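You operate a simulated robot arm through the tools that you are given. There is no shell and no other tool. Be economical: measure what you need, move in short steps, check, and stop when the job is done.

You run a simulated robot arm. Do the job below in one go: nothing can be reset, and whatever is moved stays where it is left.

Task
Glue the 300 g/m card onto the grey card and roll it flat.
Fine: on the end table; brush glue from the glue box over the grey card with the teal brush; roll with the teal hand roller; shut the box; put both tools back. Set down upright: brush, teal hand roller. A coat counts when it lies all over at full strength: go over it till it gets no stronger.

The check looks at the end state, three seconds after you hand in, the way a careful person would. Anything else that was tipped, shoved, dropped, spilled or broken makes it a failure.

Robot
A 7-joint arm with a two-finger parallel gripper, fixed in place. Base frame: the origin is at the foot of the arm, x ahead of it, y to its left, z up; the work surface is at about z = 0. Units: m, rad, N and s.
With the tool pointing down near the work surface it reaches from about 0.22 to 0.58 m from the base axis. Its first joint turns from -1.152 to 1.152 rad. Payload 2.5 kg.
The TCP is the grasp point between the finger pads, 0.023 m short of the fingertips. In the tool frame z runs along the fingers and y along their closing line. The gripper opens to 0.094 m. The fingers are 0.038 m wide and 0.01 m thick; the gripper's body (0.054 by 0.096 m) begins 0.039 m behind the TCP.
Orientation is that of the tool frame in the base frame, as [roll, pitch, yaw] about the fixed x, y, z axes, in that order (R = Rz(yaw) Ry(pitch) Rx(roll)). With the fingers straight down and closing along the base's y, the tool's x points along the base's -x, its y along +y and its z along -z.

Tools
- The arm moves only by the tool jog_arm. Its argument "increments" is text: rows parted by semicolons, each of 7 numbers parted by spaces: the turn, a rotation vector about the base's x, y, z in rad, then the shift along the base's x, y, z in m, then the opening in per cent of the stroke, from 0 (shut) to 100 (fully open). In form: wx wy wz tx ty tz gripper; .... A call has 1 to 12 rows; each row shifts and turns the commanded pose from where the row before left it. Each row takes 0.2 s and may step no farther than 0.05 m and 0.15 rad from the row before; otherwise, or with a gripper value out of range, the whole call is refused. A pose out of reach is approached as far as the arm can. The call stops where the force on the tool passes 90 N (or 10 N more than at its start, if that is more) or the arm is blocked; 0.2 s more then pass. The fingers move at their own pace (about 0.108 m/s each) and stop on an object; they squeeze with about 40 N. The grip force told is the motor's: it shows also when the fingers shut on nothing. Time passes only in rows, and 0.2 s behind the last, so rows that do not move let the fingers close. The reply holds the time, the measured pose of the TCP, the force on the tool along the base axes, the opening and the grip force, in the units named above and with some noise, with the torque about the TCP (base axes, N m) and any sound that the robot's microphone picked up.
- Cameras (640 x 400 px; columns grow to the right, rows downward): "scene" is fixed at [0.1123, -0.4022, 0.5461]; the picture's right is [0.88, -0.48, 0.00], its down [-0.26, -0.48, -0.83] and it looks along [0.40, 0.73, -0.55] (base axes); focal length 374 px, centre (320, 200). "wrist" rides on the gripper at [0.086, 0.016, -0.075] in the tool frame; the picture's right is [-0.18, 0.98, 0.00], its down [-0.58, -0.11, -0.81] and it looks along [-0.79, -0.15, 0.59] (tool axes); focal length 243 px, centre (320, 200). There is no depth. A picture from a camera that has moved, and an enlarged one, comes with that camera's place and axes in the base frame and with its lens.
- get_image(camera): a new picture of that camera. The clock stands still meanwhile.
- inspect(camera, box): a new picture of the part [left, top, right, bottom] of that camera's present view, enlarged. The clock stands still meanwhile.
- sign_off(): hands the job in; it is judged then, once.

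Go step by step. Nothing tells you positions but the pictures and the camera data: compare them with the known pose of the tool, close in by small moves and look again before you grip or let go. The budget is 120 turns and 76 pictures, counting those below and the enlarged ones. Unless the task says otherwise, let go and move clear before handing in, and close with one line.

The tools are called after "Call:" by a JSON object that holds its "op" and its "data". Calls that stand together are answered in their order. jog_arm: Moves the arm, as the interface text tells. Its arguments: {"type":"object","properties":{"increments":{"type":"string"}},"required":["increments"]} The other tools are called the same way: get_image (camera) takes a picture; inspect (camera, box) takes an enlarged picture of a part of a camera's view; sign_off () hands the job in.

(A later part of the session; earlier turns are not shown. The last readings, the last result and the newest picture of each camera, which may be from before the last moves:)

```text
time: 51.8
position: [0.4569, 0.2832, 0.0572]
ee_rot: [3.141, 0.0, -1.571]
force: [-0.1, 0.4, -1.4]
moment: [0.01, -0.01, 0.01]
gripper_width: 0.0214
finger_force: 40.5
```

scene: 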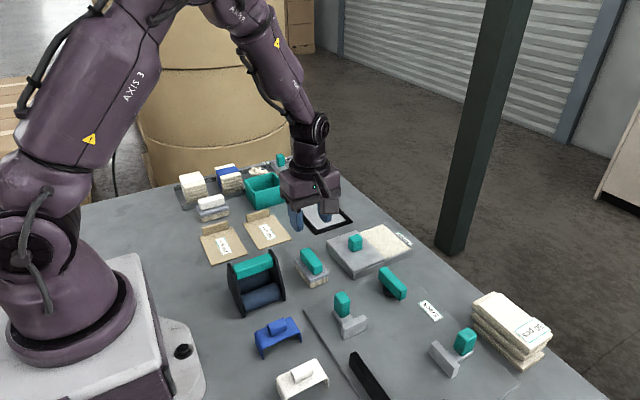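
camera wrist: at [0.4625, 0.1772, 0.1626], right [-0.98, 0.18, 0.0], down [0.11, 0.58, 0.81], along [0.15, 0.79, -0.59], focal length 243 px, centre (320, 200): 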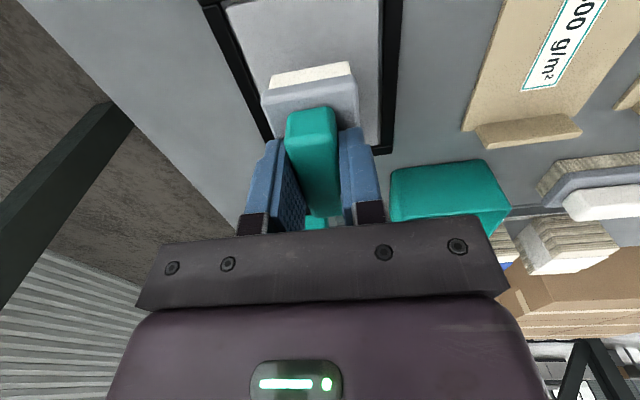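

Now to contact and a wider raster: x 0.456 to 0.501, y 0.240 to 0.283.

Call:
{"op": "jog_arm", "data": {"increments": "0 0 0 0 0 -0.0025 0;0 0 0 0 -0.014 0 0;0 0 0 0 -0.014 0 0;0 0 0 0 -0.015 0 0;0 0 0 0 0.014 0 0;0 0 0 0 0.014 0 0;0 0 0 0 0.015 0 0;0 0 0 0.015 0 0 0;0 0 0 0 -0.014 0 0;0 0 0 0 -0.014 0 0;0 0 0 0 -0.015 0 0;0 0 0 0.015 0 0 0"}}

Call:
{"op": "jog_arm", "data": {"increments": "0 0 0 0 0.014 0 0;0 0 0 0 0.014 0 0;0 0 0 0 0.015 0 0;0 0 0 0.015 0 0 0;0 0 0 0 -0.014 0 0;0 0 0 0 -0.014 0 0;0 0 0 0 -0.015 0 0;0 0 0 -0.015 0 0 0;0 0 0 -0.015 0 0 0;0 0 0 -0.015 0 0 0;0 0 0 0 0 0 0"}}

Call:
{"op": "jog_arm", "data": {"increments": "0 0 0 0 0 0.03 0;0 0 0 0.01 -0.04 0.03 0;0 0 0 0.02 -0.04 0 0;0 0 0 0.01 -0.04 0 0;0 0 0 0 0 0 0"}}

Call:
{"op": "inspect", "data": {"camera": "scene", "box": [290, 190, 354, 240]}}

```text
time: 54.4
position: [0.4868, 0.2379, 0.0548]
ee_rot: [-3.141, 0.0, -1.572]
force: [-3.8, 1.8, 10.2]
moment: [0.18, 0.19, 0.02]
gripper_width: 0.0214
finger_force: 39.7
```

```text
time: 56.8
position: [0.4565, 0.2392, 0.0552]
ee_rot: [-3.141, 0.001, -1.572]
force: [1.5, -1.2, 2.0]
moment: [0.0, 0.01, 0.01]
gripper_width: 0.0214
finger_force: 40.7
```

```text
refused: row 2 steps farther than a row can; nothing moved
```

```text
8.00 times, centred on (322, 215) of scene
camera zoom: at [0.1123, -0.4022, 0.5461], right [0.88, -0.48, 0.0], down [-0.26, -0.48, -0.83], along [0.4, 0.73, -0.55], focal length 2990 px, centre (304, 80)
```

zoom: 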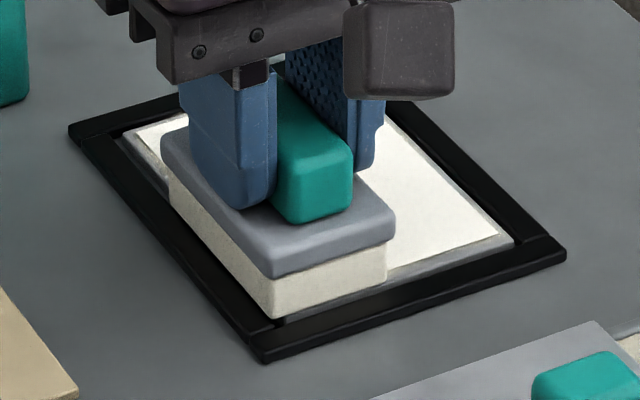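

Call:
{"op": "jog_arm", "data": {"increments": "0 0 0 0 0 0.03 0;0 0 0 0 0 0.03 0;0 0 0 0 -0.04 0 0;0 0 0 0 -0.04 0 0;0 0 0 0 -0.04 0 0;0 0 0 0 0 0 0"}}

Call:
{"op": "inspect", "data": {"camera": "scene", "box": [290, 190, 354, 240]}}

```text
time: 58.2
position: [0.4552, 0.1186, 0.1126]
ee_rot: [3.141, -0.001, -1.571]
force: [0.3, -0.3, -0.6]
moment: [0.02, 0.02, 0.03]
gripper_width: 0.0215
finger_force: 40.2
```

```text
8.00 times, centred on (322, 215) of scene
camera zoom: at [0.1123, -0.4022, 0.5461], right [0.88, -0.48, 0.0], down [-0.26, -0.48, -0.83], along [0.4, 0.73, -0.55], focal length 2990 px, centre (304, 80)
```

zoom: 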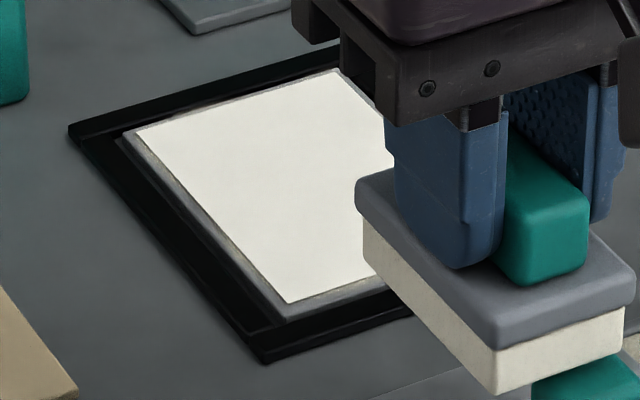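

The coat is even white with the same clean border after two passes, so it is saturated. I carry the brush back to its place (0.365, 0.088).

Call:
{"op": "jog_arm", "data": {"increments": "0 0 0 -0.023 -0.008 0 0;0 0 0 -0.023 -0.008 0 0;0 0 0 -0.023 -0.008 0 0;0 0 0 -0.022 -0.007 0 0;0 0 0 0 0 -0.025 0;0 0 0 0 0 -0.02 0;0 0 0 0 0 -0.01 0;0 0 0 0 0 0 0"}}

Call:
{"op": "jog_arm", "data": {"increments": "0 0 0 0 0 -0.004 0;0 0 0 0 0 -0.002 0;0 0 0 0 0 0 0"}}

```text
time: 60.0
position: [0.3648, 0.0855, 0.0584]
ee_rot: [-3.141, 0.0, -1.568]
force: [0.0, 0.0, -0.3]
moment: [0.04, 0.0, -0.02]
gripper_width: 0.0214
finger_force: 40.4
```

```text
time: 60.8
position: [0.366, 0.0873, 0.0532]
ee_rot: [3.141, 0.0, -1.571]
force: [-0.2, 1.1, -0.5]
moment: [0.0, 0.01, 0.02]
gripper_width: 0.0215
finger_force: 39.6
```

Call:
{"op": "jog_arm", "data": {"increments": "0 0 0 0 0 -0.0015 0;0 0 0 0 0 -0.001 0;0 0 0 0 0 0 0"}}

Call:
{"op": "inspect", "data": {"camera": "scene", "box": [265, 215, 361, 295]}}

```text
time: 61.6
position: [0.3656, 0.0873, 0.0502]
ee_rot: [3.141, 0.0, -1.571]
force: [-0.3, 0.5, 0.0]
moment: [0.01, -0.01, 0.03]
gripper_width: 0.0215
finger_force: 40.7
```

```text
5.00 times, centred on (313, 255) of scene
camera zoom: at [0.1123, -0.4022, 0.5461], right [0.88, -0.48, 0.0], down [-0.26, -0.48, -0.83], along [0.4, 0.73, -0.55], focal length 1868 px, centre (355, -75)
```

zoom: 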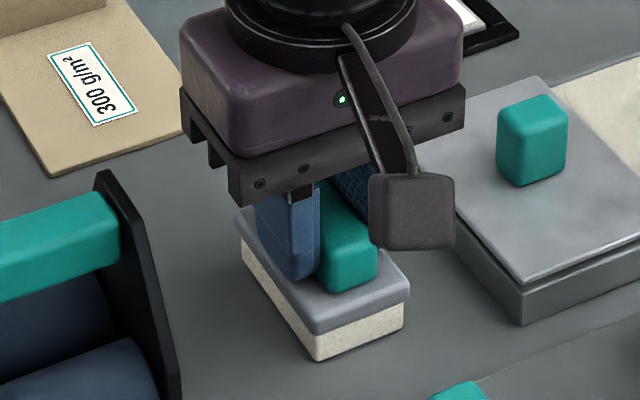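

Call:
{"op": "jog_arm", "data": {"increments": "0 0 0 0 0 -0.0015 0;0 0 0 0 0 0 0;0 0 0 0 0 0 0"}}

```text
time: 62.4
position: [0.3669, 0.0863, 0.0487]
ee_rot: [-3.139, -0.003, -1.57]
force: [-3.8, -0.5, 16.3]
moment: [0.06, 0.14, 0.05]
gripper_width: 0.0216
finger_force: 40.6
```

The brush stands on the table. I release it, rise, and turn back while moving over the 300 g/m card's fin (about 0.333, 0.3145).

Call:
{"op": "jog_arm", "data": {"increments": "0 0 0 0 0 0.001 0;0 0 0 0 0 0 45;0 0 0 0 0 0 45;0 0 0 0 0 0 45;0 0 0 0 0 0.03 45;0 0 0 0 0 0.04 45;0 0 0 0 0 0.03 45;0 0 -0.143 -0.003 0.02 0 45;0 0 -0.143 -0.003 0.02 0 45;0 0 -0.143 -0.003 0.02 0 45;0 0 -0.143 -0.003 0.02 0 45;0 0 -0.143 -0.003 0.02 0 45"}}

Call:
{"op": "jog_arm", "data": {"increments": "0 0 -0.143 -0.003 0.02 0 45;0 0 -0.143 -0.003 0.02 0 45;0 0 -0.143 -0.003 0.02 0 45;0 0 -0.143 -0.003 0.02 0 45;0 0 -0.143 -0.003 0.02 0 45;0 0 -0.141 -0.003 0.02 0 45;0 0 0 0 0.007 -0.03 45;0 0 0 0 0 0 45"}}

Call:
{"op": "get_image", "data": {"camera": "wrist"}}

Call:
{"op": "get_image", "data": {"camera": "scene"}}

```text
time: 65.0
position: [0.3489, 0.1881, 0.1532]
ee_rot: [3.141, -0.001, -2.288]
force: [0.5, -0.6, -0.4]
moment: [-0.05, 0.03, 0.01]
gripper_width: 0.0424
finger_force: 0.1
```

```text
time: 66.8
position: [0.3334, 0.313, 0.1206]
ee_rot: [3.141, 0.0, -3.141]
force: [-0.7, -0.7, -1.0]
moment: [0.05, 0.01, -0.02]
gripper_width: 0.0424
finger_force: 0.1
```

```text
33 pictures are left
camera wrist: at [0.2459, 0.3298, 0.1967], right [0.18, 0.98, 0.0], down [0.58, -0.11, 0.81], along [0.79, -0.15, -0.59], focal length 243 px, centre (320, 200)
```

wrist: 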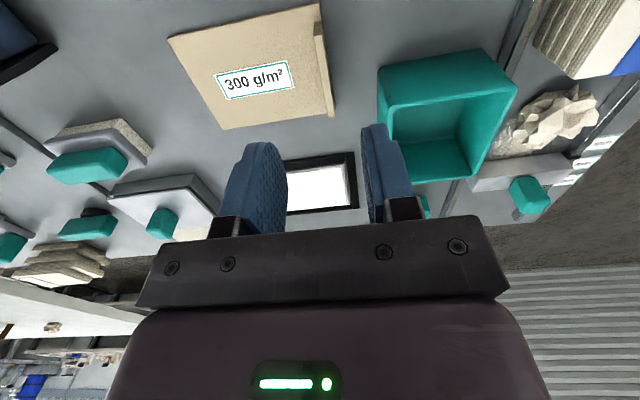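

```text
32 pictures are left
```

scene: 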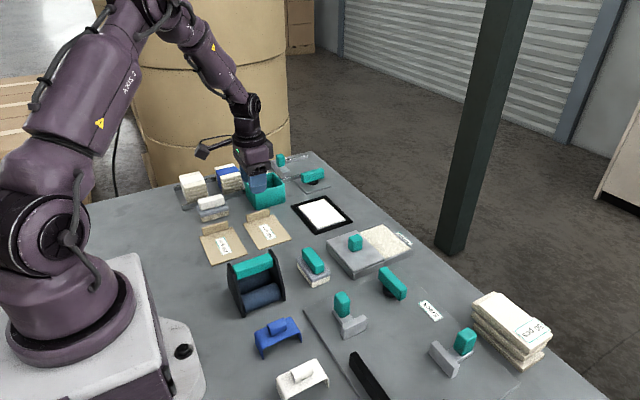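

The brush stands upright. The fin is at y about 0.317; I descend partly and check clearance to the teal box.

Call:
{"op": "jog_arm", "data": {"increments": "0 0 0 0 0.0025 -0.03 36;0 0 0 0 0 -0.025 36;0 0 0 0 0 -0.012 36;0 0 0 0 0 0 36"}}

Call:
{"op": "get_image", "data": {"camera": "wrist"}}

Call:
{"op": "inspect", "data": {"camera": "scene", "box": [210, 170, 306, 250]}}

```text
time: 67.8
position: [0.331, 0.3161, 0.0537]
ee_rot: [-3.141, 0.0, 3.141]
force: [0.2, -0.1, -0.1]
moment: [-0.05, 0.02, 0.01]
gripper_width: 0.0337
finger_force: 0.0
```

```text
31 pictures are left
camera wrist: at [0.2454, 0.3325, 0.1294], right [0.18, 0.98, 0.0], down [0.58, -0.11, 0.81], along [0.79, -0.15, -0.59], focal length 243 px, centre (320, 200)
```

wrist: 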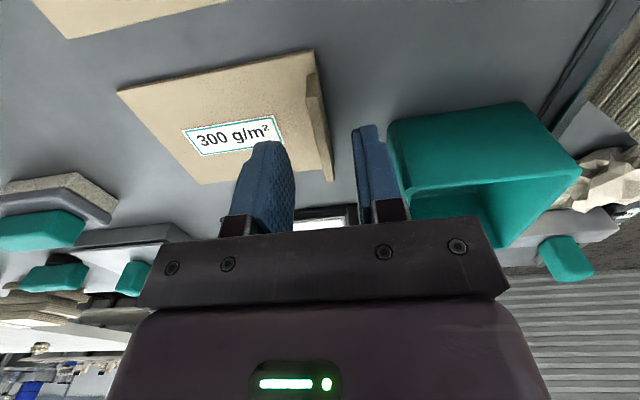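

```text
5.00 times, centred on (258, 210) of scene
camera zoom: at [0.1123, -0.4022, 0.5461], right [0.88, -0.48, 0.0], down [-0.26, -0.48, -0.83], along [0.4, 0.73, -0.55], focal length 1868 px, centre (630, 150)
```

zoom: 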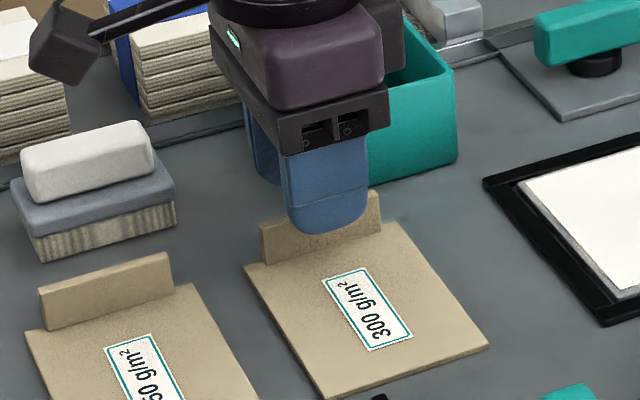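

Centred on the fin. I go down and grip it.

Call:
{"op": "jog_arm", "data": {"increments": "0 0 0 0.002 0 -0.012 36;0 0 0 0 0 -0.008 36;0 0 0 0 0 -0.002 36;0 0 0 0 0 0 36"}}

Call:
{"op": "jog_arm", "data": {"increments": "0 0 0 0 0 0 15;0 0 0 0 0 0 0;0 0 0 0 0 0 0;0 0 0 0 0 0 0;0 0 0 0 0 0 0"}}

```text
time: 68.8
position: [0.3355, 0.3173, 0.033]
ee_rot: [3.14, 0.001, 3.142]
force: [0.0, -0.2, -0.7]
moment: [0.02, -0.02, -0.03]
gripper_width: 0.0339
finger_force: 0.0
```

```text
time: 70.0
position: [0.3352, 0.3162, 0.0334]
ee_rot: [3.141, 0.0, 3.14]
force: [0.7, 0.1, -0.5]
moment: [0.0, 0.01, 0.01]
gripper_width: 0.0045
finger_force: 39.5
```

Fin gripped (4.5 mm). I lift slowly and carry it toward the grey card.

Call:
{"op": "jog_arm", "data": {"increments": "0 0 0 0 0 0.006 0;0 0 0 0 0 0.014 0;0 0 0 0 0 0.02 0;0 0 0 0.02 0 0.01 0;0 0 0 0.025 0 0 0;0 0 0 0.025 0 0 0;0 0 0 0.025 0 0 0;0 0 0 0.025 0 0 0;0 0 0 0.025 -0.001 0 0;0 0 0 0 0 0 0"}}

Call:
{"op": "get_image", "data": {"camera": "wrist"}}

Call:
{"op": "inspect", "data": {"camera": "scene", "box": [260, 150, 380, 240]}}

```text
time: 72.2
position: [0.4814, 0.3149, 0.0819]
ee_rot: [3.14, 0.001, -3.14]
force: [0.4, 0.5, -2.0]
moment: [-0.01, 0.02, -0.05]
gripper_width: 0.0043
finger_force: 40.5
```

```text
29 pictures are left
camera wrist: at [0.3945, 0.3308, 0.1572], right [0.18, 0.98, 0.0], down [0.58, -0.11, 0.81], along [0.79, -0.15, -0.59], focal length 243 px, centre (320, 200)
```

wrist: 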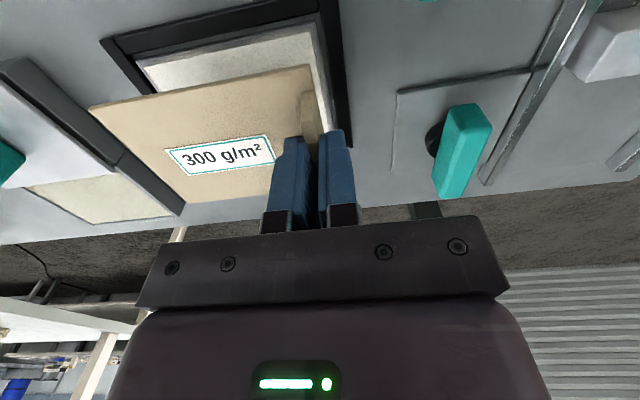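

```text
4.44 times, centred on (320, 195) of scene
camera zoom: at [0.1123, -0.4022, 0.5461], right [0.88, -0.48, 0.0], down [-0.26, -0.48, -0.83], along [0.4, 0.73, -0.55], focal length 1661 px, centre (320, 222)
```

zoom: 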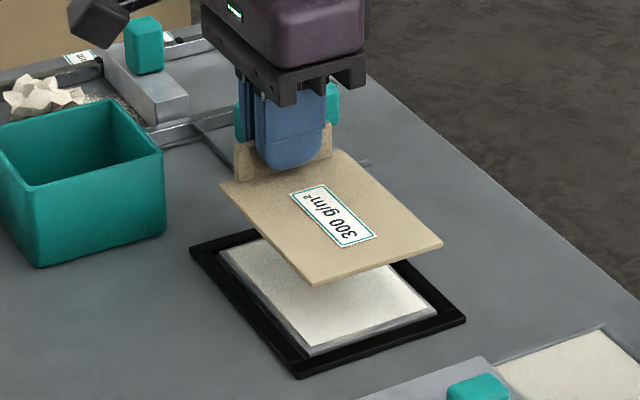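

I lower to a few millimetres above and check alignment.

Call:
{"op": "jog_arm", "data": {"increments": "0 0 0 0 0 -0.015 0;0 0 0 0 0 -0.012 0;0 0 0 0 0 -0.006 0;0 0 0 0 0 -0.003 0;0 0 0 0 0 0 0"}}

Call:
{"op": "inspect", "data": {"camera": "scene", "box": [285, 185, 357, 240]}}

Call:
{"op": "get_image", "data": {"camera": "wrist"}}

```text
time: 73.4
position: [0.4801, 0.3149, 0.0466]
ee_rot: [-3.141, 0.0, -3.141]
force: [-0.1, -0.8, -0.3]
moment: [0.01, 0.03, 0.0]
gripper_width: 0.0042
finger_force: 39.9
```

```text
7.27 times, centred on (321, 212) of scene
camera zoom: at [0.1123, -0.4022, 0.5461], right [0.88, -0.48, 0.0], down [-0.26, -0.48, -0.83], along [0.4, 0.73, -0.55], focal length 2718 px, centre (313, 109)
```

zoom: 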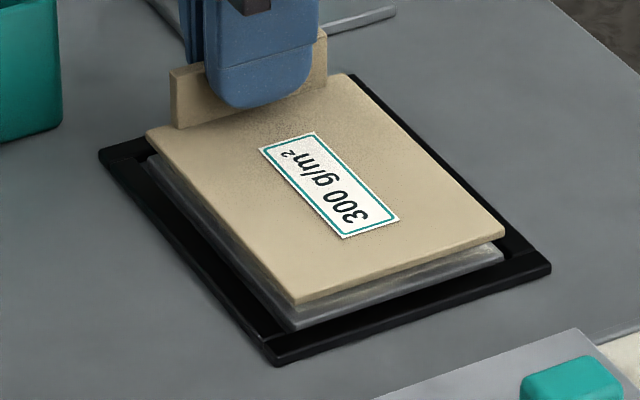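

```text
26 pictures are left
camera wrist: at [0.3929, 0.3311, 0.1225], right [0.18, 0.98, 0.0], down [0.58, -0.11, 0.81], along [0.79, -0.15, -0.59], focal length 243 px, centre (320, 200)
```

wrist: 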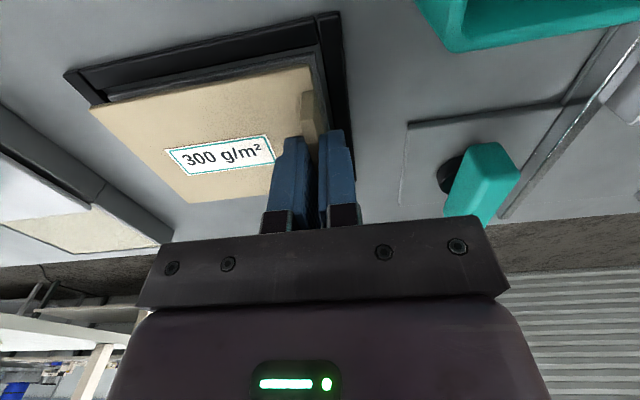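

Alignment matches within a millimetre. I lower to contact.

Call:
{"op": "jog_arm", "data": {"increments": "0 0 0 0 0 -0.003 0;0 0 0 0 0 -0.002 0;0 0 0 0 0 -0.001 0;0 0 0 0 0 0 0"}}

Call:
{"op": "jog_arm", "data": {"increments": "0 0 0 0 0 -0.001 0;0 0 0 0 0 0 0;0 0 0 0 0 0 0"}}

```text
time: 74.4
position: [0.4795, 0.3154, 0.0404]
ee_rot: [-3.141, 0.001, 3.141]
force: [0.6, -0.8, -0.7]
moment: [0.01, 0.02, 0.0]
gripper_width: 0.0043
finger_force: 40.2
```

```text
time: 75.2
position: [0.4796, 0.3161, 0.039]
ee_rot: [3.14, 0.001, -3.141]
force: [-0.4, 0.7, 0.0]
moment: [0.0, 0.01, 0.0]
gripper_width: 0.0044
finger_force: 40.0
```

Call:
{"op": "jog_arm", "data": {"increments": "0 0 0 0 0 -0.001 0;0 0 0 0 0 0 0;0 0 0 0 0 0 0"}}

Call:
{"op": "jog_arm", "data": {"increments": "0 0 0 0 0 -0.001 0;0 0 0 0 0 0 0;0 0 0 0 0 0 0"}}

```text
time: 76.0
position: [0.4807, 0.3161, 0.0378]
ee_rot: [-3.142, 0.001, 3.141]
force: [0.1, 0.2, -0.1]
moment: [0.03, -0.01, 0.0]
gripper_width: 0.0043
finger_force: 40.5
```

```text
time: 76.8
position: [0.48, 0.3155, 0.039]
ee_rot: [3.139, 0.002, -3.141]
force: [0.9, -0.6, 9.1]
moment: [-0.11, 0.09, -0.02]
gripper_width: 0.0044
finger_force: 39.8
```

Contact made. I open, rise and check the placed card.

Call:
{"op": "jog_arm", "data": {"increments": "0 0 0 0 0 0 10;0 0 0 0 0 0 30;0 0 0 0 0 0 30;0 0 0 0 0 0.02 30;0 0 0 0 0 0.03 30;0 0 0 -0.02 -0.03 0.02 30;0 0 0 -0.03 -0.03 0.02 30;0 0 0 -0.03 -0.03 0 30;0 0 0 0 0 0 30"}}

Call:
{"op": "inspect", "data": {"camera": "scene", "box": [285, 185, 357, 240]}}

```text
time: 78.8
position: [0.3996, 0.2258, 0.1317]
ee_rot: [-3.141, 0.001, -3.141]
force: [0.9, 0.3, 1.3]
moment: [0.03, 0.0, -0.02]
gripper_width: 0.028
finger_force: 0.0
```

```text
7.27 times, centred on (321, 212) of scene
camera zoom: at [0.1123, -0.4022, 0.5461], right [0.88, -0.48, 0.0], down [-0.26, -0.48, -0.83], along [0.4, 0.73, -0.55], focal length 2718 px, centre (313, 109)
```

zoom: 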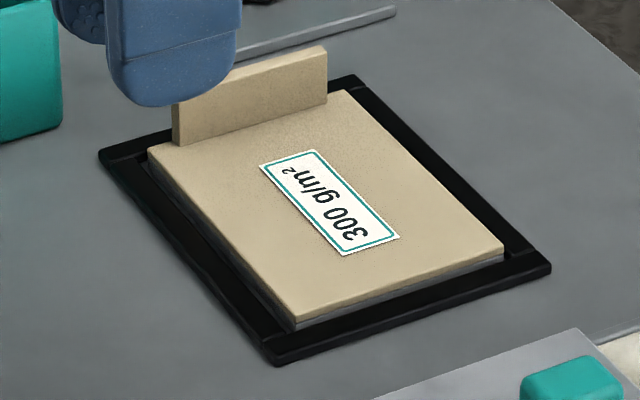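

The card sits squarely. Now I go above the roller's handle (about 0.2445, 0.092).

Call:
{"op": "jog_arm", "data": {"increments": "0 0 0 -0.0194 -0.0167 0.007 45;0 0 0 -0.0194 -0.0167 0.007 45;0 0 0 -0.0194 -0.0167 0.007 45;0 0 0 -0.0194 -0.0167 0.007 45;0 0 0 -0.0194 -0.0167 0.007 45;0 0 0 -0.0194 -0.0167 0 45;0 0 0 -0.0194 -0.0167 0 45;0 0 0 -0.0194 -0.0167 0 45;0 0 0 0 0 0 45"}}

Call:
{"op": "get_image", "data": {"camera": "wrist"}}

Call:
{"op": "inspect", "data": {"camera": "scene", "box": [200, 200, 320, 320]}}

```text
time: 80.8
position: [0.2466, 0.0919, 0.1621]
ee_rot: [3.141, 0.0, -3.14]
force: [0.7, 0.1, 0.0]
moment: [0.0, 0.02, 0.03]
gripper_width: 0.0423
finger_force: 0.0
```

```text
24 pictures are left
camera wrist: at [0.1596, 0.1082, 0.2378], right [0.18, 0.98, 0.0], down [0.58, -0.11, 0.81], along [0.79, -0.15, -0.59], focal length 243 px, centre (320, 200)
```

wrist: 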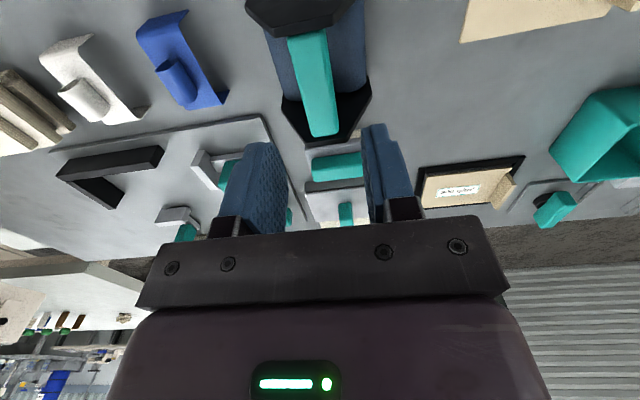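

```text
3.33 times, centred on (260, 260) of scene
camera zoom: at [0.1123, -0.4022, 0.5461], right [0.88, -0.48, 0.0], down [-0.26, -0.48, -0.83], along [0.4, 0.73, -0.55], focal length 1246 px, centre (520, 0)
```

zoom: 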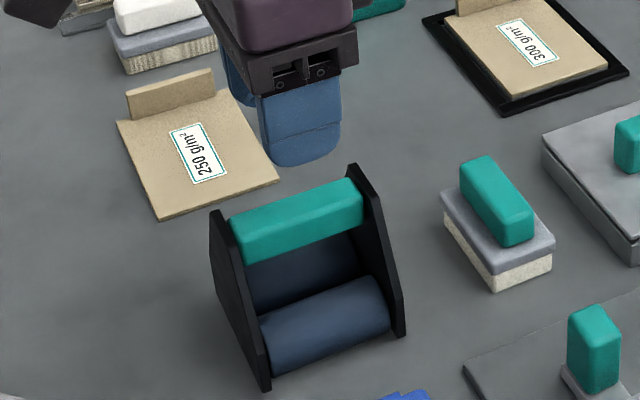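

Handle at about (0.242, 0.091). I descend around it with a check.

Call:
{"op": "jog_arm", "data": {"increments": "0 0 0 -0.002 -0.001 -0.03 45;0 0 0 0 0 -0.03 45;0 0 0 0 0 -0.01 45;0 0 0 0 0 0 45"}}

Call:
{"op": "get_image", "data": {"camera": "wrist"}}

Call:
{"op": "inspect", "data": {"camera": "scene", "box": [200, 210, 320, 320]}}

```text
time: 81.8
position: [0.2426, 0.0913, 0.0914]
ee_rot: [3.139, 0.0, 3.14]
force: [0.4, 0.0, -0.3]
moment: [0.03, 0.01, -0.01]
gripper_width: 0.0423
finger_force: 0.0
```

```text
22 pictures are left
camera wrist: at [0.1567, 0.1079, 0.1661], right [0.18, 0.98, 0.0], down [0.58, -0.11, 0.81], along [0.79, -0.15, -0.59], focal length 243 px, centre (320, 200)
```

wrist: 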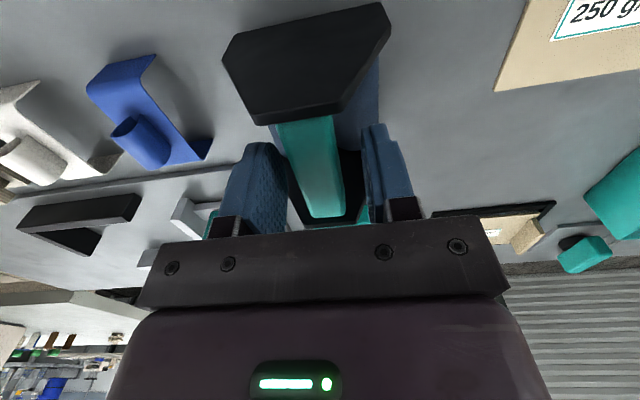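

```text
3.64 times, centred on (260, 265) of scene
camera zoom: at [0.1123, -0.4022, 0.5461], right [0.88, -0.48, 0.0], down [-0.26, -0.48, -0.83], along [0.4, 0.73, -0.55], focal length 1359 px, centre (538, -36)
```

zoom: 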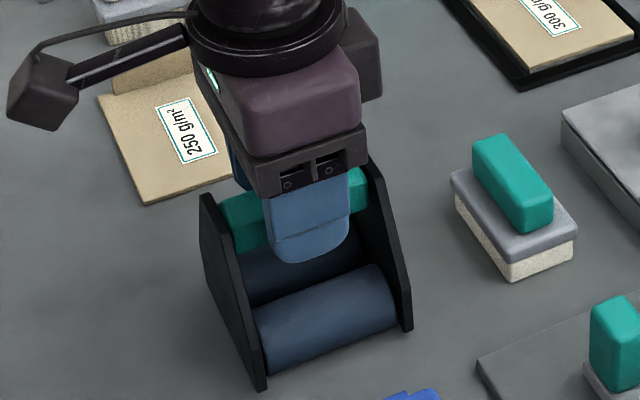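

Fingers straddle the handle mid-span. I lower 8 mm more and grip.

Call:
{"op": "jog_arm", "data": {"increments": "0 0 0 0 -0.001 -0.004 45;0 0 0 0 0 -0.004 45;0 0 0 0 0 0 30;0 0 0 0 0 0 0;0 0 0 0 0 0 0;0 0 0 0 0 0 0;0 0 0 0 0 0 0"}}

```text
time: 83.4
position: [0.243, 0.0911, 0.0845]
ee_rot: [-3.14, 0.0, -3.141]
force: [0.6, -0.6, -0.5]
moment: [-0.01, 0.0, -0.02]
gripper_width: 0.0217
finger_force: 40.5
```

Gripped. I lift slowly and look that it holds.

Call:
{"op": "jog_arm", "data": {"increments": "0 0 0 0 0 0.003 0;0 0 0 0 0 0.005 0;0 0 0 0 0 0.01 0;0 0 0 0 0 0.015 0;0 0 0 0 0 0.02 0;0 0 0 0 0 0.022 0;0 0 0 0 0 0 0"}}

Call:
{"op": "inspect", "data": {"camera": "scene", "box": [200, 190, 320, 300]}}

```text
time: 85.0
position: [0.2436, 0.0916, 0.1589]
ee_rot: [-3.141, 0.001, -3.14]
force: [0.8, 0.4, -3.9]
moment: [-0.01, -0.02, -0.03]
gripper_width: 0.0216
finger_force: 39.9
```

```text
3.64 times, centred on (260, 245) of scene
camera zoom: at [0.1123, -0.4022, 0.5461], right [0.88, -0.48, 0.0], down [-0.26, -0.48, -0.83], along [0.4, 0.73, -0.55], focal length 1359 px, centre (538, 36)
```

zoom: 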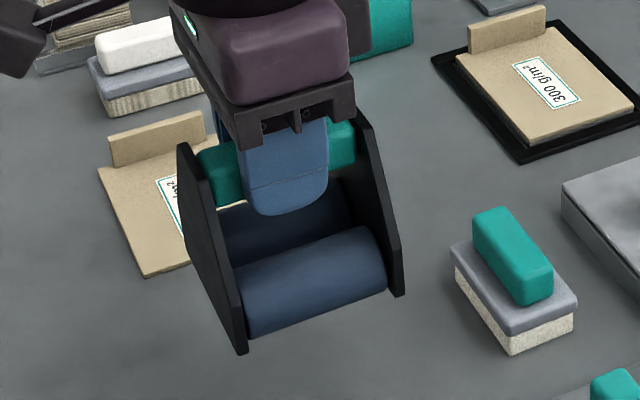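

It holds level. I carry it over the card (0.477, 0.248).

Call:
{"op": "jog_arm", "data": {"increments": "0 0 0 0.0234 0.0157 0 0;0 0 0 0.0234 0.0157 0 0;0 0 0 0.0234 0.0157 0 0;0 0 0 0.0234 0.0157 0 0;0 0 0 0.0234 0.0157 0 0;0 0 0 0.0234 0.0157 0 0;0 0 0 0.0234 0.0157 0 0;0 0 0 0.0234 0.0157 0 0;0 0 0 0.0234 0.0157 0 0;0 0 0 0.0234 0.0157 -0.02 0;0 0 0 0 0 -0.02 0;0 0 0 0 0 0 0"}}

Call:
{"op": "inspect", "data": {"camera": "scene", "box": [260, 130, 380, 240]}}

Call:
{"op": "get_image", "data": {"camera": "wrist"}}

```text
time: 87.6
position: [0.4766, 0.2471, 0.1198]
ee_rot: [-3.141, 0.0, 3.141]
force: [0.6, -0.3, -3.7]
moment: [0.03, 0.02, 0.01]
gripper_width: 0.0218
finger_force: 40.3
```

```text
3.64 times, centred on (320, 185) of scene
camera zoom: at [0.1124, -0.4022, 0.5461], right [0.88, -0.48, 0.0], down [-0.26, -0.48, -0.83], along [0.4, 0.73, -0.55], focal length 1359 px, centre (320, 254)
```

zoom: 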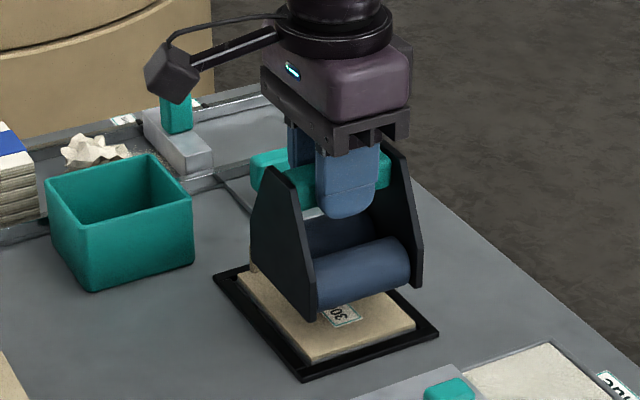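

```text
18 pictures are left
camera wrist: at [0.39, 0.2627, 0.1946], right [0.18, 0.98, 0.0], down [0.58, -0.11, 0.81], along [0.79, -0.15, -0.59], focal length 243 px, centre (320, 200)
```

wrist: 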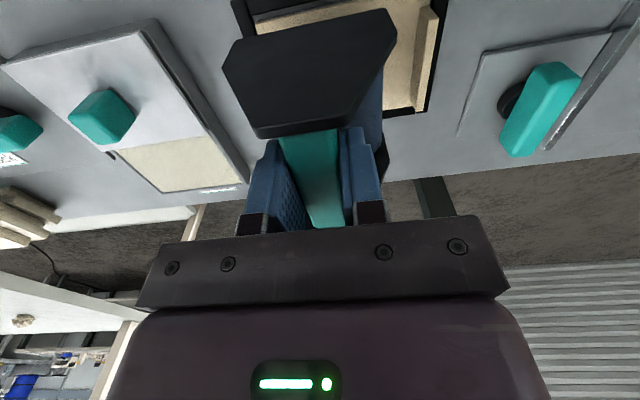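

I lower onto the card in small steps.

Call:
{"op": "jog_arm", "data": {"increments": "0 0 0 0 0 -0.012 0;0 0 0 0 0 -0.008 0;0 0 0 0 0 -0.003 0;0 0 0 0 0 0 0"}}

Call:
{"op": "jog_arm", "data": {"increments": "0 0 0 0 0 -0.0015 0;0 0 0 0 0 -0.0015 0;0 0 0 0 0 0 0;0 0 0 0 0 0 0"}}

```text
time: 88.6
position: [0.4784, 0.2476, 0.0958]
ee_rot: [-3.141, -0.001, -3.139]
force: [-0.4, 0.0, -4.0]
moment: [-0.01, 0.0, 0.03]
gripper_width: 0.0219
finger_force: 39.8
```

```text
time: 89.6
position: [0.4763, 0.249, 0.0942]
ee_rot: [-3.141, -0.002, 3.141]
force: [0.5, 0.6, -2.9]
moment: [-0.01, 0.0, 0.04]
gripper_width: 0.0216
finger_force: 40.2
```

Call:
{"op": "jog_arm", "data": {"increments": "0 0 0 0 0 -0.0015 0;0 0 0 0 0 0 0;0 0 0 0 0 0 0"}}

Call:
{"op": "jog_arm", "data": {"increments": "0 0 0 0 0 -0.0015 0;0 0 0 0 0 0 0;0 0 0 0 0 0 0"}}

```text
time: 90.4
position: [0.4782, 0.2466, 0.0929]
ee_rot: [3.141, 0.001, -3.14]
force: [-2.3, 0.3, 9.6]
moment: [0.07, 0.25, 0.02]
gripper_width: 0.0218
finger_force: 39.9
```

```text
time: 91.2
position: [0.4793, 0.2482, 0.0908]
ee_rot: [3.14, 0.004, -3.141]
force: [-4.2, 0.4, 28.1]
moment: [0.05, 0.34, 0.03]
gripper_width: 0.0216
finger_force: 40.6
```

Good 28 N pressure. I roll along y between 0.215 and 0.264, staying clear of the fin.

Call:
{"op": "jog_arm", "data": {"increments": "0 0 0 0 0.008 0 0;0 0 0 0 0.007 0 0;0 0 0 0 -0.012 0 0;0 0 0 0 -0.013 0 0;0 0 0 0 -0.012 0 0;0 0 0 0 -0.012 0 0;0 0 0 0 0.012 0 0;0 0 0 0 0.012 0 0;0 0 0 0 0.013 0 0;0 0 0 0 0.012 0 0;0 0 0 0 0 0 0"}}

Call:
{"op": "inspect", "data": {"camera": "scene", "box": [270, 140, 370, 240]}}

```text
time: 93.6
position: [0.4766, 0.2621, 0.0911]
ee_rot: [-3.142, -0.001, 3.14]
force: [6.4, -0.7, 12.9]
moment: [-0.06, -0.73, -0.01]
gripper_width: 0.022
finger_force: 40.0
```

```text
4.00 times, centred on (320, 190) of scene
camera zoom: at [0.1123, -0.4022, 0.5461], right [0.88, -0.48, 0.0], down [-0.26, -0.48, -0.83], along [0.4, 0.73, -0.55], focal length 1495 px, centre (320, 240)
```

zoom: 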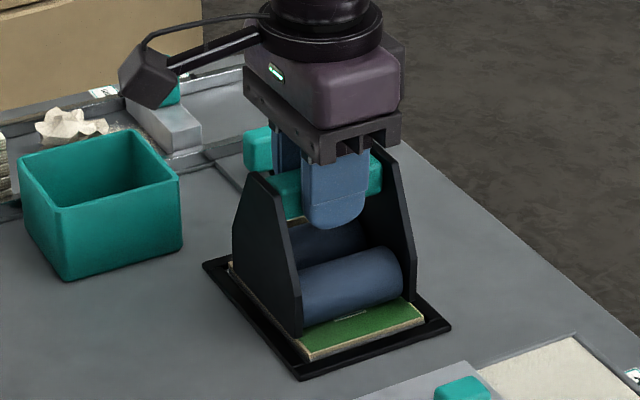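

The rolled surface turns green where pressed. I add passes shifted ±5 mm in x to cover the edges.

Call:
{"op": "jog_arm", "data": {"increments": "0 0 0 -0.005 0 -0.0005 0;0 0 0 0 -0.014 0 0;0 0 0 0 -0.014 0 0;0 0 0 0 -0.014 0 0;0 0 0 0 -0.012 0 0;0 0 0 0.01 0 0 0;0 0 0 0 0.014 0 0;0 0 0 0 0.014 0 0;0 0 0 0 0.014 0 0;0 0 0 0 0.011 0 0;0 0 0 0 0 0 0"}}

Call:
{"op": "jog_arm", "data": {"increments": "0 0 0 0 -0.014 0 0;0 0 0 0 -0.014 0 0;0 0 0 0 -0.014 0 0;0 0 0 0 -0.011 0 0;0 0 0 -0.01 0 0 0;0 0 0 0 0.014 0 0;0 0 0 0 0.014 0 0;0 0 0 0 0.014 0 0;0 0 0 0 0.011 0 0;0 0 0 0.005 0 0 0;0 0 0 0 0 0 0"}}

Call:
{"op": "jog_arm", "data": {"increments": "0 0 0 0 -0.003 0.01 0;0 0 0 0 -0.01 0.02 0;0 0 0 0 -0.03 0.02 0;0 0 0 -0.02 -0.03 0.02 0;0 0 0 -0.03 -0.03 0 0;0 0 0 -0.03 -0.02 0 0;0 0 0 0 0 0 0"}}

Call:
{"op": "inspect", "data": {"camera": "scene", "box": [285, 185, 357, 240]}}

```text
time: 96.0
position: [0.4838, 0.2617, 0.0894]
ee_rot: [-3.14, 0.002, 3.14]
force: [0.2, -1.0, -2.3]
moment: [-0.04, -0.14, 0.03]
gripper_width: 0.0215
finger_force: 39.8
```

```text
time: 98.4
position: [0.4765, 0.2631, 0.0904]
ee_rot: [-3.141, 0.0, 3.141]
force: [-0.5, -1.2, -3.2]
moment: [-0.02, 0.0, -0.02]
gripper_width: 0.0218
finger_force: 39.6
```

```text
time: 100.0
position: [0.3998, 0.1385, 0.1555]
ee_rot: [-3.14, 0.001, -3.139]
force: [-0.7, 0.7, -3.8]
moment: [-0.01, 0.01, -0.01]
gripper_width: 0.0216
finger_force: 39.7
```

```text
7.27 times, centred on (321, 212) of scene
camera zoom: at [0.1123, -0.4022, 0.5461], right [0.88, -0.48, 0.0], down [-0.26, -0.48, -0.83], along [0.4, 0.73, -0.55], focal length 2718 px, centre (313, 109)
```

zoom: 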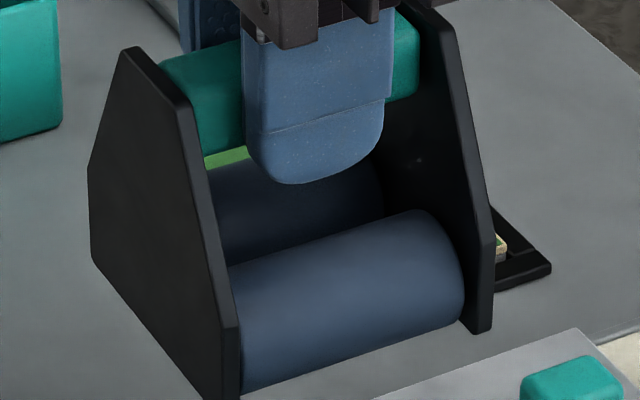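

The roller blocks the view; I move it toward its home and look.

Call:
{"op": "jog_arm", "data": {"increments": "0 0 0 -0.03 -0.01 0 0;0 0 0 -0.03 -0.01 0 0;0 0 0 -0.03 -0.01 0 0;0 0 0 0 0 0 0"}}

Call:
{"op": "inspect", "data": {"camera": "scene", "box": [285, 185, 357, 240]}}

```text
time: 101.0
position: [0.3089, 0.1068, 0.1546]
ee_rot: [3.14, -0.001, -3.139]
force: [0.0, 0.5, -3.3]
moment: [-0.02, -0.01, -0.02]
gripper_width: 0.0212
finger_force: 40.5
```

```text
7.27 times, centred on (321, 212) of scene
camera zoom: at [0.1123, -0.4022, 0.5461], right [0.88, -0.48, 0.0], down [-0.26, -0.48, -0.83], along [0.4, 0.73, -0.55], focal length 2718 px, centre (313, 109)
```

zoom: 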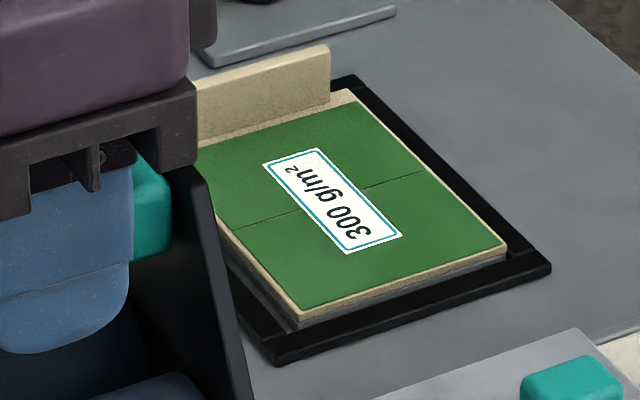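

The surface is green, but a thin seam line remains at y≈0.255 and pressure faded in the later passes. I go back for another pressed, wider pass.

Call:
{"op": "jog_arm", "data": {"increments": "0 0 0 0.024 0.019 0 0;0 0 0 0.024 0.019 0 0;0 0 0 0.024 0.019 0 0;0 0 0 0.024 0.019 0 0;0 0 0 0.024 0.019 0 0;0 0 0 0.024 0.019 0 0;0 0 0 0.024 0.015 0 0;0 0 0 0 0 -0.03 0;0 0 0 0 0 -0.025 0;0 0 0 0 0 0 0"}}

Call:
{"op": "jog_arm", "data": {"increments": "0 0 0 0 0 -0.006 0;0 0 0 0 0 -0.003 0;0 0 0 0 0 0 0"}}

```text
time: 103.2
position: [0.4733, 0.2359, 0.1042]
ee_rot: [-3.14, -0.002, -3.141]
force: [0.2, 0.2, -4.4]
moment: [-0.03, -0.01, 0.0]
gripper_width: 0.0217
finger_force: 40.0
```

```text
time: 104.0
position: [0.4752, 0.2368, 0.097]
ee_rot: [-3.141, 0.0, 3.141]
force: [0.2, 0.0, -4.1]
moment: [0.0, 0.0, 0.03]
gripper_width: 0.0217
finger_force: 40.2
```

Call:
{"op": "jog_arm", "data": {"increments": "0 0 0 0.002 0 -0.003 0;0 0 0 0 0 -0.002 0;0 0 0 0 0 0 0"}}

Call:
{"op": "jog_arm", "data": {"increments": "0 0 0 0 0 -0.0015 0;0 0 0 0 0 0 0;0 0 0 0 0 0 0"}}

```text
time: 104.8
position: [0.4777, 0.2363, 0.0911]
ee_rot: [-3.141, 0.0, 3.14]
force: [0.6, 0.0, -4.2]
moment: [0.01, 0.06, -0.01]
gripper_width: 0.0214
finger_force: 40.4
```

```text
time: 105.6
position: [0.4766, 0.2371, 0.0892]
ee_rot: [3.141, 0.001, -3.141]
force: [-0.2, 0.8, -5.0]
moment: [0.04, 0.01, 0.02]
gripper_width: 0.0218
finger_force: 40.2
```

Call:
{"op": "jog_arm", "data": {"increments": "0 0 0 0 0 -0.0015 0;0 0 0 0 0 0 0;0 0 0 0 0 0 0"}}

Call:
{"op": "jog_arm", "data": {"increments": "0 0 0 0 0 -0.0015 0;0 0 0 0 0 0 0;0 0 0 0 0 0 0"}}

```text
time: 106.4
position: [0.4779, 0.2381, 0.0889]
ee_rot: [3.139, 0.001, -3.14]
force: [-2.7, 0.9, 6.1]
moment: [0.11, -0.09, 0.05]
gripper_width: 0.0218
finger_force: 39.6
```

```text
time: 107.2
position: [0.4777, 0.236, 0.088]
ee_rot: [3.141, 0.004, -3.141]
force: [-2.2, 0.4, 19.0]
moment: [0.15, -0.09, 0.02]
gripper_width: 0.0215
finger_force: 39.7
```

Call:
{"op": "jog_arm", "data": {"increments": "0 0 0 0 0 -0.0007 0;0 0 0 0 0.009 0 0;0 0 0 0 0.009 0 0;0 0 0 0 0.008 0 0;0 0 0 0 -0.012 0 0;0 0 0 0 -0.012 0 0;0 0 0 0 -0.012 0 0;0 0 0 0 -0.012 0 0;0 0 0 0 -0.01 0 0;0 0 0 0 0 0 0"}}

Call:
{"op": "jog_arm", "data": {"increments": "0 0 0 0 0.01 0 0;0 0 0 0 0.012 0 0;0 0 0 0 0.012 0 0;0 0 0 0 0.012 0 0;0 0 0 0 0.012 0 0;0 0 0 0 -0.012 0 0;0 0 0 0 -0.012 0 0;0 0 0 0 -0.012 0 0;0 0 0 0 0 0 0"}}

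Call:
{"op": "jog_arm", "data": {"increments": "0 0 0 0 -0.003 0.01 0;0 0 0 0 -0.01 0.02 0;0 0 0 0 -0.02 0.02 0;0 0 0 -0.03 -0.02 0.02 0;0 0 0 -0.04 -0.02 0 0;0 0 0 -0.04 -0.02 0 0;0 0 0 -0.04 -0.01 0 0;0 0 0 -0.03 0 0 0;0 0 0 0 0 0 0"}}

Call:
{"op": "inspect", "data": {"camera": "scene", "box": [285, 185, 357, 240]}}

```text
time: 109.4
position: [0.4775, 0.2051, 0.0863]
ee_rot: [3.139, 0.002, 3.141]
force: [1.2, 0.0, 20.3]
moment: [0.55, -0.34, -0.06]
gripper_width: 0.022
finger_force: 40.1
```

```text
time: 111.4
position: [0.4753, 0.2265, 0.0854]
ee_rot: [-3.14, 0.0, 3.141]
force: [-0.8, 0.1, 6.7]
moment: [0.27, -0.11, 0.05]
gripper_width: 0.0219
finger_force: 40.2
```

```text
time: 113.4
position: [0.2978, 0.1226, 0.1555]
ee_rot: [3.141, 0.0, -3.139]
force: [0.1, -0.5, -2.8]
moment: [-0.01, 0.01, 0.05]
gripper_width: 0.0217
finger_force: 40.2
```

```text
7.27 times, centred on (321, 212) of scene
camera zoom: at [0.1123, -0.4022, 0.5461], right [0.88, -0.48, 0.0], down [-0.26, -0.48, -0.83], along [0.4, 0.73, -0.55], focal length 2718 px, centre (313, 109)
```

zoom: 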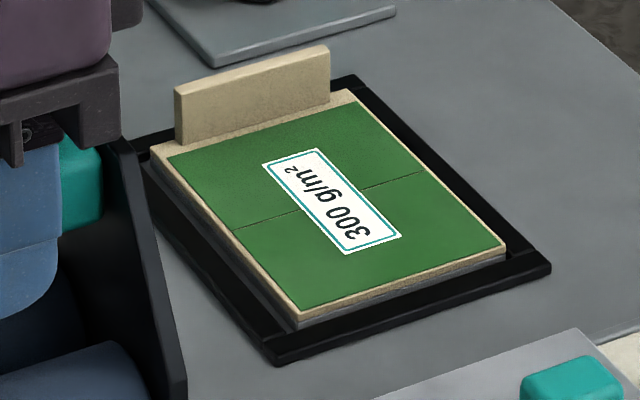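

Unchanged, so both halves are fully rolled. I return the roller to its place (0.243, 0.091).

Call:
{"op": "jog_arm", "data": {"increments": "0 0 0 -0.018 -0.0105 0 0;0 0 0 -0.018 -0.0105 0 0;0 0 0 -0.018 -0.0105 0 0;0 0 0 0 0 -0.03 0;0 0 0 0 0 -0.025 0;0 0 0 0 0 -0.01 0;0 0 0 0 0 -0.004 0;0 0 0 0 0 0 0"}}

Call:
{"op": "jog_arm", "data": {"increments": "0 0 0 0 0 -0.003 0;0 0 0 0 0 -0.002 0;0 0 0 0 0 0 0;0 0 0 0 0 0 0"}}

```text
time: 115.2
position: [0.2414, 0.0917, 0.0868]
ee_rot: [-3.141, 0.001, -3.14]
force: [0.2, 0.1, -4.3]
moment: [0.01, 0.0, 0.0]
gripper_width: 0.0215
finger_force: 40.1
```

```text
time: 116.2
position: [0.2418, 0.0932, 0.081]
ee_rot: [-3.141, -0.001, -3.141]
force: [-0.4, -0.2, -4.2]
moment: [0.02, 0.03, -0.02]
gripper_width: 0.0219
finger_force: 40.0
```

Call:
{"op": "jog_arm", "data": {"increments": "0 0 0 0 0 -0.002 0;0 0 0 0 0 0 0;0 0 0 0 0 0 0"}}

Call:
{"op": "jog_arm", "data": {"increments": "0 0 0 0 0 -0.0015 0;0 0 0 0 0 0 0;0 0 0 0 0 0 0"}}

Call:
{"op": "inspect", "data": {"camera": "scene", "box": [200, 210, 320, 320]}}

```text
time: 117.0
position: [0.2414, 0.0925, 0.0801]
ee_rot: [-3.141, 0.0, -3.141]
force: [1.2, -0.4, -4.2]
moment: [0.01, 0.02, 0.0]
gripper_width: 0.0214
finger_force: 40.0
```

```text
time: 117.8
position: [0.2429, 0.0929, 0.0779]
ee_rot: [3.141, 0.001, -3.139]
force: [-4.1, -0.6, 9.4]
moment: [-0.08, -0.19, -0.02]
gripper_width: 0.0216
finger_force: 39.6
```

```text
3.64 times, centred on (260, 265) of scene
camera zoom: at [0.1123, -0.4022, 0.5461], right [0.88, -0.48, 0.0], down [-0.26, -0.48, -0.83], along [0.4, 0.73, -0.55], focal length 1359 px, centre (538, -36)
```

zoom: 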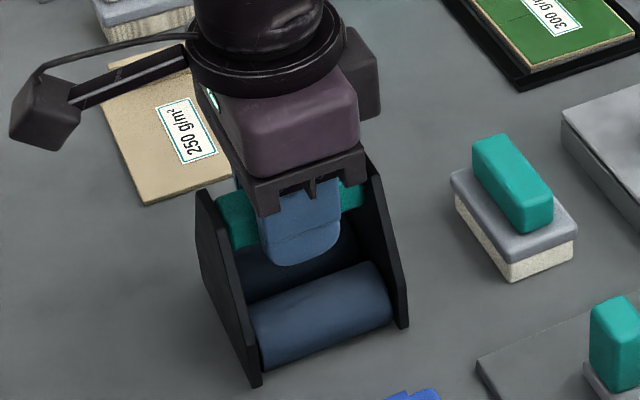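

The roller stands in its place. I release, rise and go over the lid knob (0.463, 0.0905).

Call:
{"op": "jog_arm", "data": {"increments": "0 0 0 0 0 0.0005 0;0 0 0 0 0 0 20;0 0 0 0 0 0 45;0 0 0 0 0 0 45;0 0 0 0 0 0.015 45;0 0 0 0 0 0.03 45;0 0 0 0 0 0.04 45;0 0 0 0.04 0 0 45;0 0 0 0.045 0 0 45;0 0 0 0.045 0 0 45;0 0 0 0.045 0 0 45;0 0 0 0.045 0 0 45"}}

Call:
{"op": "get_image", "data": {"camera": "wrist"}}

Call:
{"op": "inspect", "data": {"camera": "scene", "box": [200, 210, 320, 320]}}

```text
time: 120.4
position: [0.4649, 0.0945, 0.1641]
ee_rot: [-3.141, -0.001, -3.139]
force: [0.6, 0.1, -0.7]
moment: [-0.01, 0.03, 0.0]
gripper_width: 0.0425
finger_force: 0.1
```

```text
12 pictures are left
camera wrist: at [0.378, 0.1106, 0.2386], right [0.18, 0.98, 0.0], down [0.58, -0.11, 0.81], along [0.79, -0.15, -0.59], focal length 243 px, centre (320, 200)
```

wrist: 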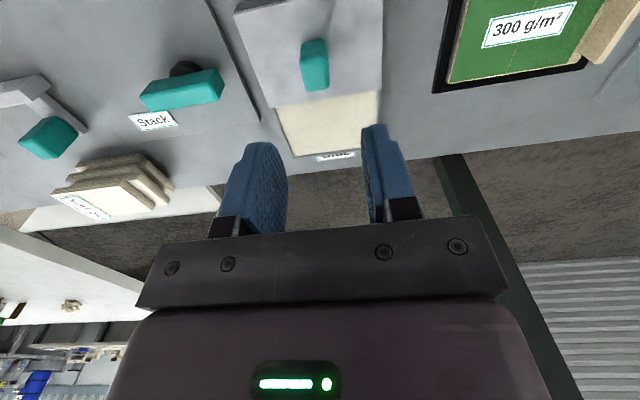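

```text
3.64 times, centred on (260, 265) of scene
camera zoom: at [0.1123, -0.4022, 0.5461], right [0.88, -0.48, 0.0], down [-0.26, -0.48, -0.83], along [0.4, 0.73, -0.55], focal length 1359 px, centre (538, -36)
```

zoom: 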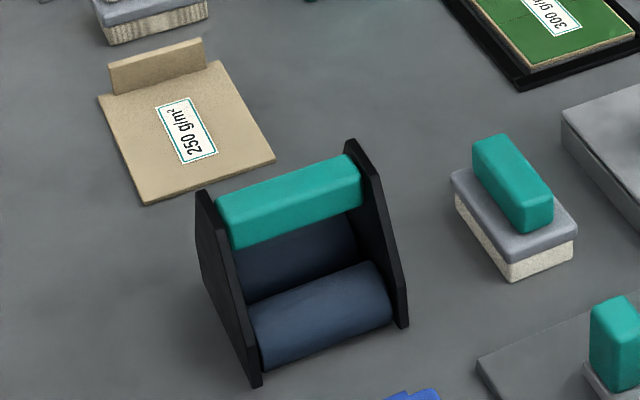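

Roller and brush stand well. I go down on the knob and grip.

Call:
{"op": "jog_arm", "data": {"increments": "0 0 0 -0.001 -0.003 -0.04 45;0 0 0 0 0 -0.04 45;0 0 0 0 0 -0.022 45;0 0 0 0 0 -0.01 45;0 0 0 0 0 0 45"}}

Call:
{"op": "jog_arm", "data": {"increments": "0 0 0 0 0 0 20;0 0 0 0 0 0 0;0 0 0 0 0 0 0;0 0 0 0 0 0 0"}}

```text
time: 121.6
position: [0.4633, 0.0901, 0.0506]
ee_rot: [3.141, 0.0, 3.141]
force: [-0.3, 0.4, -0.4]
moment: [-0.01, -0.01, -0.03]
gripper_width: 0.0422
finger_force: 0.1
```

```text
time: 122.6
position: [0.4641, 0.0907, 0.0509]
ee_rot: [3.141, -0.001, -3.141]
force: [1.1, 2.9, -4.0]
moment: [-0.12, -0.32, -0.18]
gripper_width: 0.0198
finger_force: 45.0
```

Gripped with little side load. I slide the lid shut toward +x (0.076 m).

Call:
{"op": "jog_arm", "data": {"increments": "0 0 0 0.006 0 0 0;0 0 0 0.01 0 0 0;0 0 0 0.01 0 0 0;0 0 0 0.01 0 0 0;0 0 0 0.01 0 0 0;0 0 0 0.01 0 0 0;0 0 0 0.01 0 0 0;0 0 0 0.006 0 0 0;0 0 0 0.004 0 0 0;0 0 0 0 0 0 0"}}

Call:
{"op": "inspect", "data": {"camera": "scene", "box": [330, 190, 450, 290]}}

```text
time: 124.8
position: [0.5391, 0.0914, 0.0526]
ee_rot: [3.14, 0.002, -3.14]
force: [1.0, 7.6, 9.7]
moment: [-0.5, 1.01, -0.35]
gripper_width: 0.0197
finger_force: 45.2
```

```text
4.00 times, centred on (390, 240) of scene
camera zoom: at [0.1123, -0.4022, 0.5461], right [0.88, -0.48, 0.0], down [-0.26, -0.48, -0.83], along [0.4, 0.73, -0.55], focal length 1495 px, centre (40, 40)
```

zoom: 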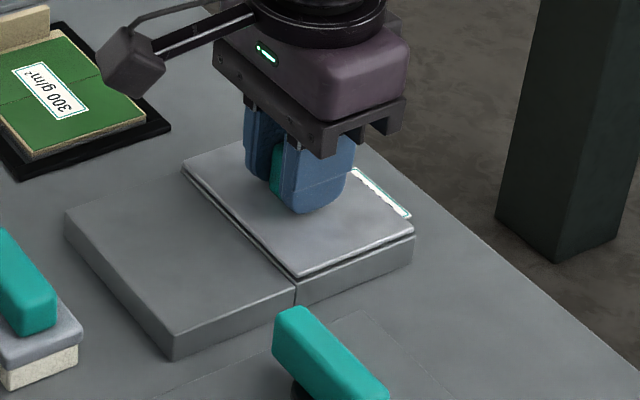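

Looks shut; I nudge 2 mm more to feel the stop.

Call:
{"op": "jog_arm", "data": {"increments": "0 0 0 0.0015 0 -0.001 0;0 0 0 0.0015 0 0 0;0 0 0 0 0 0 0"}}

```text
time: 125.6
position: [0.5407, 0.0902, 0.048]
ee_rot: [-3.142, -0.002, -3.139]
force: [-18.5, 4.1, 20.1]
moment: [0.09, 0.32, -0.21]
gripper_width: 0.0201
finger_force: 44.9
```

End stop felt. I ease off, release and rise clear.

Call:
{"op": "jog_arm", "data": {"increments": "0 0 0 -0.002 0 0.001 0;0 0 0 0 0 0 20;0 0 0 0 0 0 45;0 0 0 0 0 0 45;0 0 0 0 0 0.03 45;0 0 0 0 0 0.04 45;0 0 0 -0.02 0 0.04 45;0 0 0 -0.04 0 0.03 45;0 0 0 -0.04 0 0.02 45;0 0 0 -0.04 0 0 45;0 0 0 0 0 0 45"}}

Call:
{"op": "get_image", "data": {"camera": "scene"}}

Call:
{"op": "inspect", "data": {"camera": "scene", "box": [330, 200, 440, 285]}}

Call:
{"op": "inspect", "data": {"camera": "scene", "box": [285, 185, 357, 240]}}

```text
time: 128.0
position: [0.4015, 0.0875, 0.21]
ee_rot: [-3.142, 0.001, -3.141]
force: [0.1, -0.6, -0.5]
moment: [-0.03, 0.0, -0.03]
gripper_width: 0.0423
finger_force: 0.1
```

```text
9 pictures are left
```

scene: 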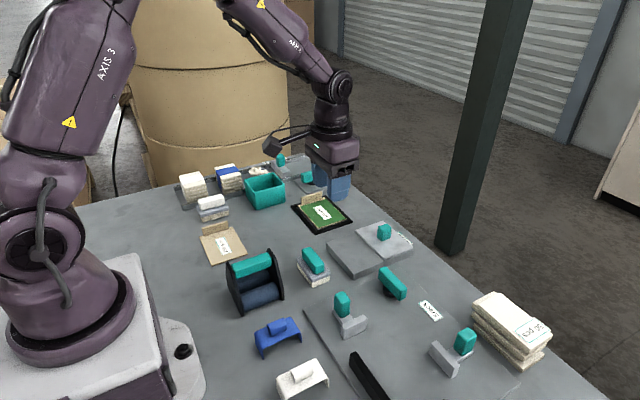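

```text
4.71 times, centred on (385, 242) of scene
camera zoom: at [0.1123, -0.4022, 0.5461], right [0.88, -0.48, 0.0], down [-0.26, -0.48, -0.83], along [0.4, 0.73, -0.55], focal length 1759 px, centre (14, 0)
```

zoom: 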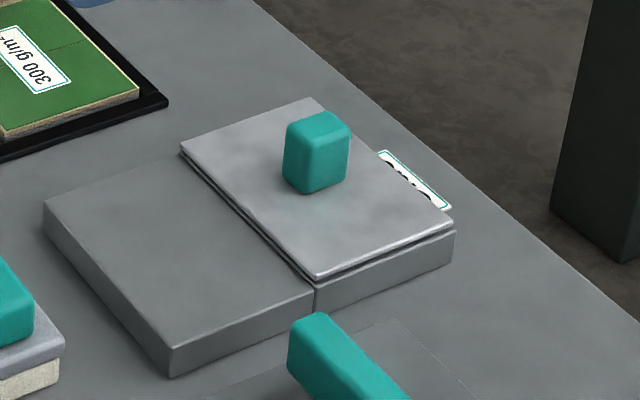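

```text
7.27 times, centred on (321, 212) of scene
camera zoom: at [0.1123, -0.4022, 0.5461], right [0.88, -0.48, 0.0], down [-0.26, -0.48, -0.83], along [0.4, 0.73, -0.55], focal length 2718 px, centre (313, 109)
```

zoom: 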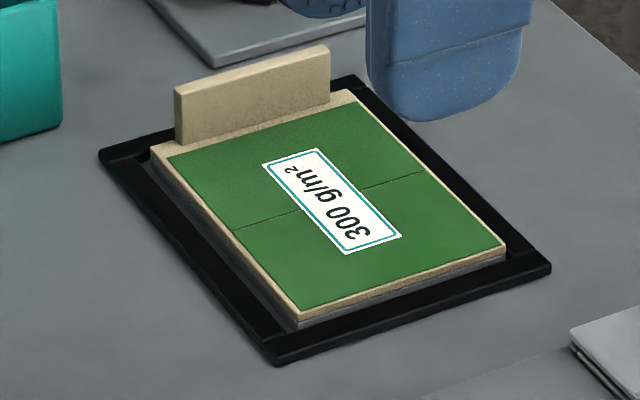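

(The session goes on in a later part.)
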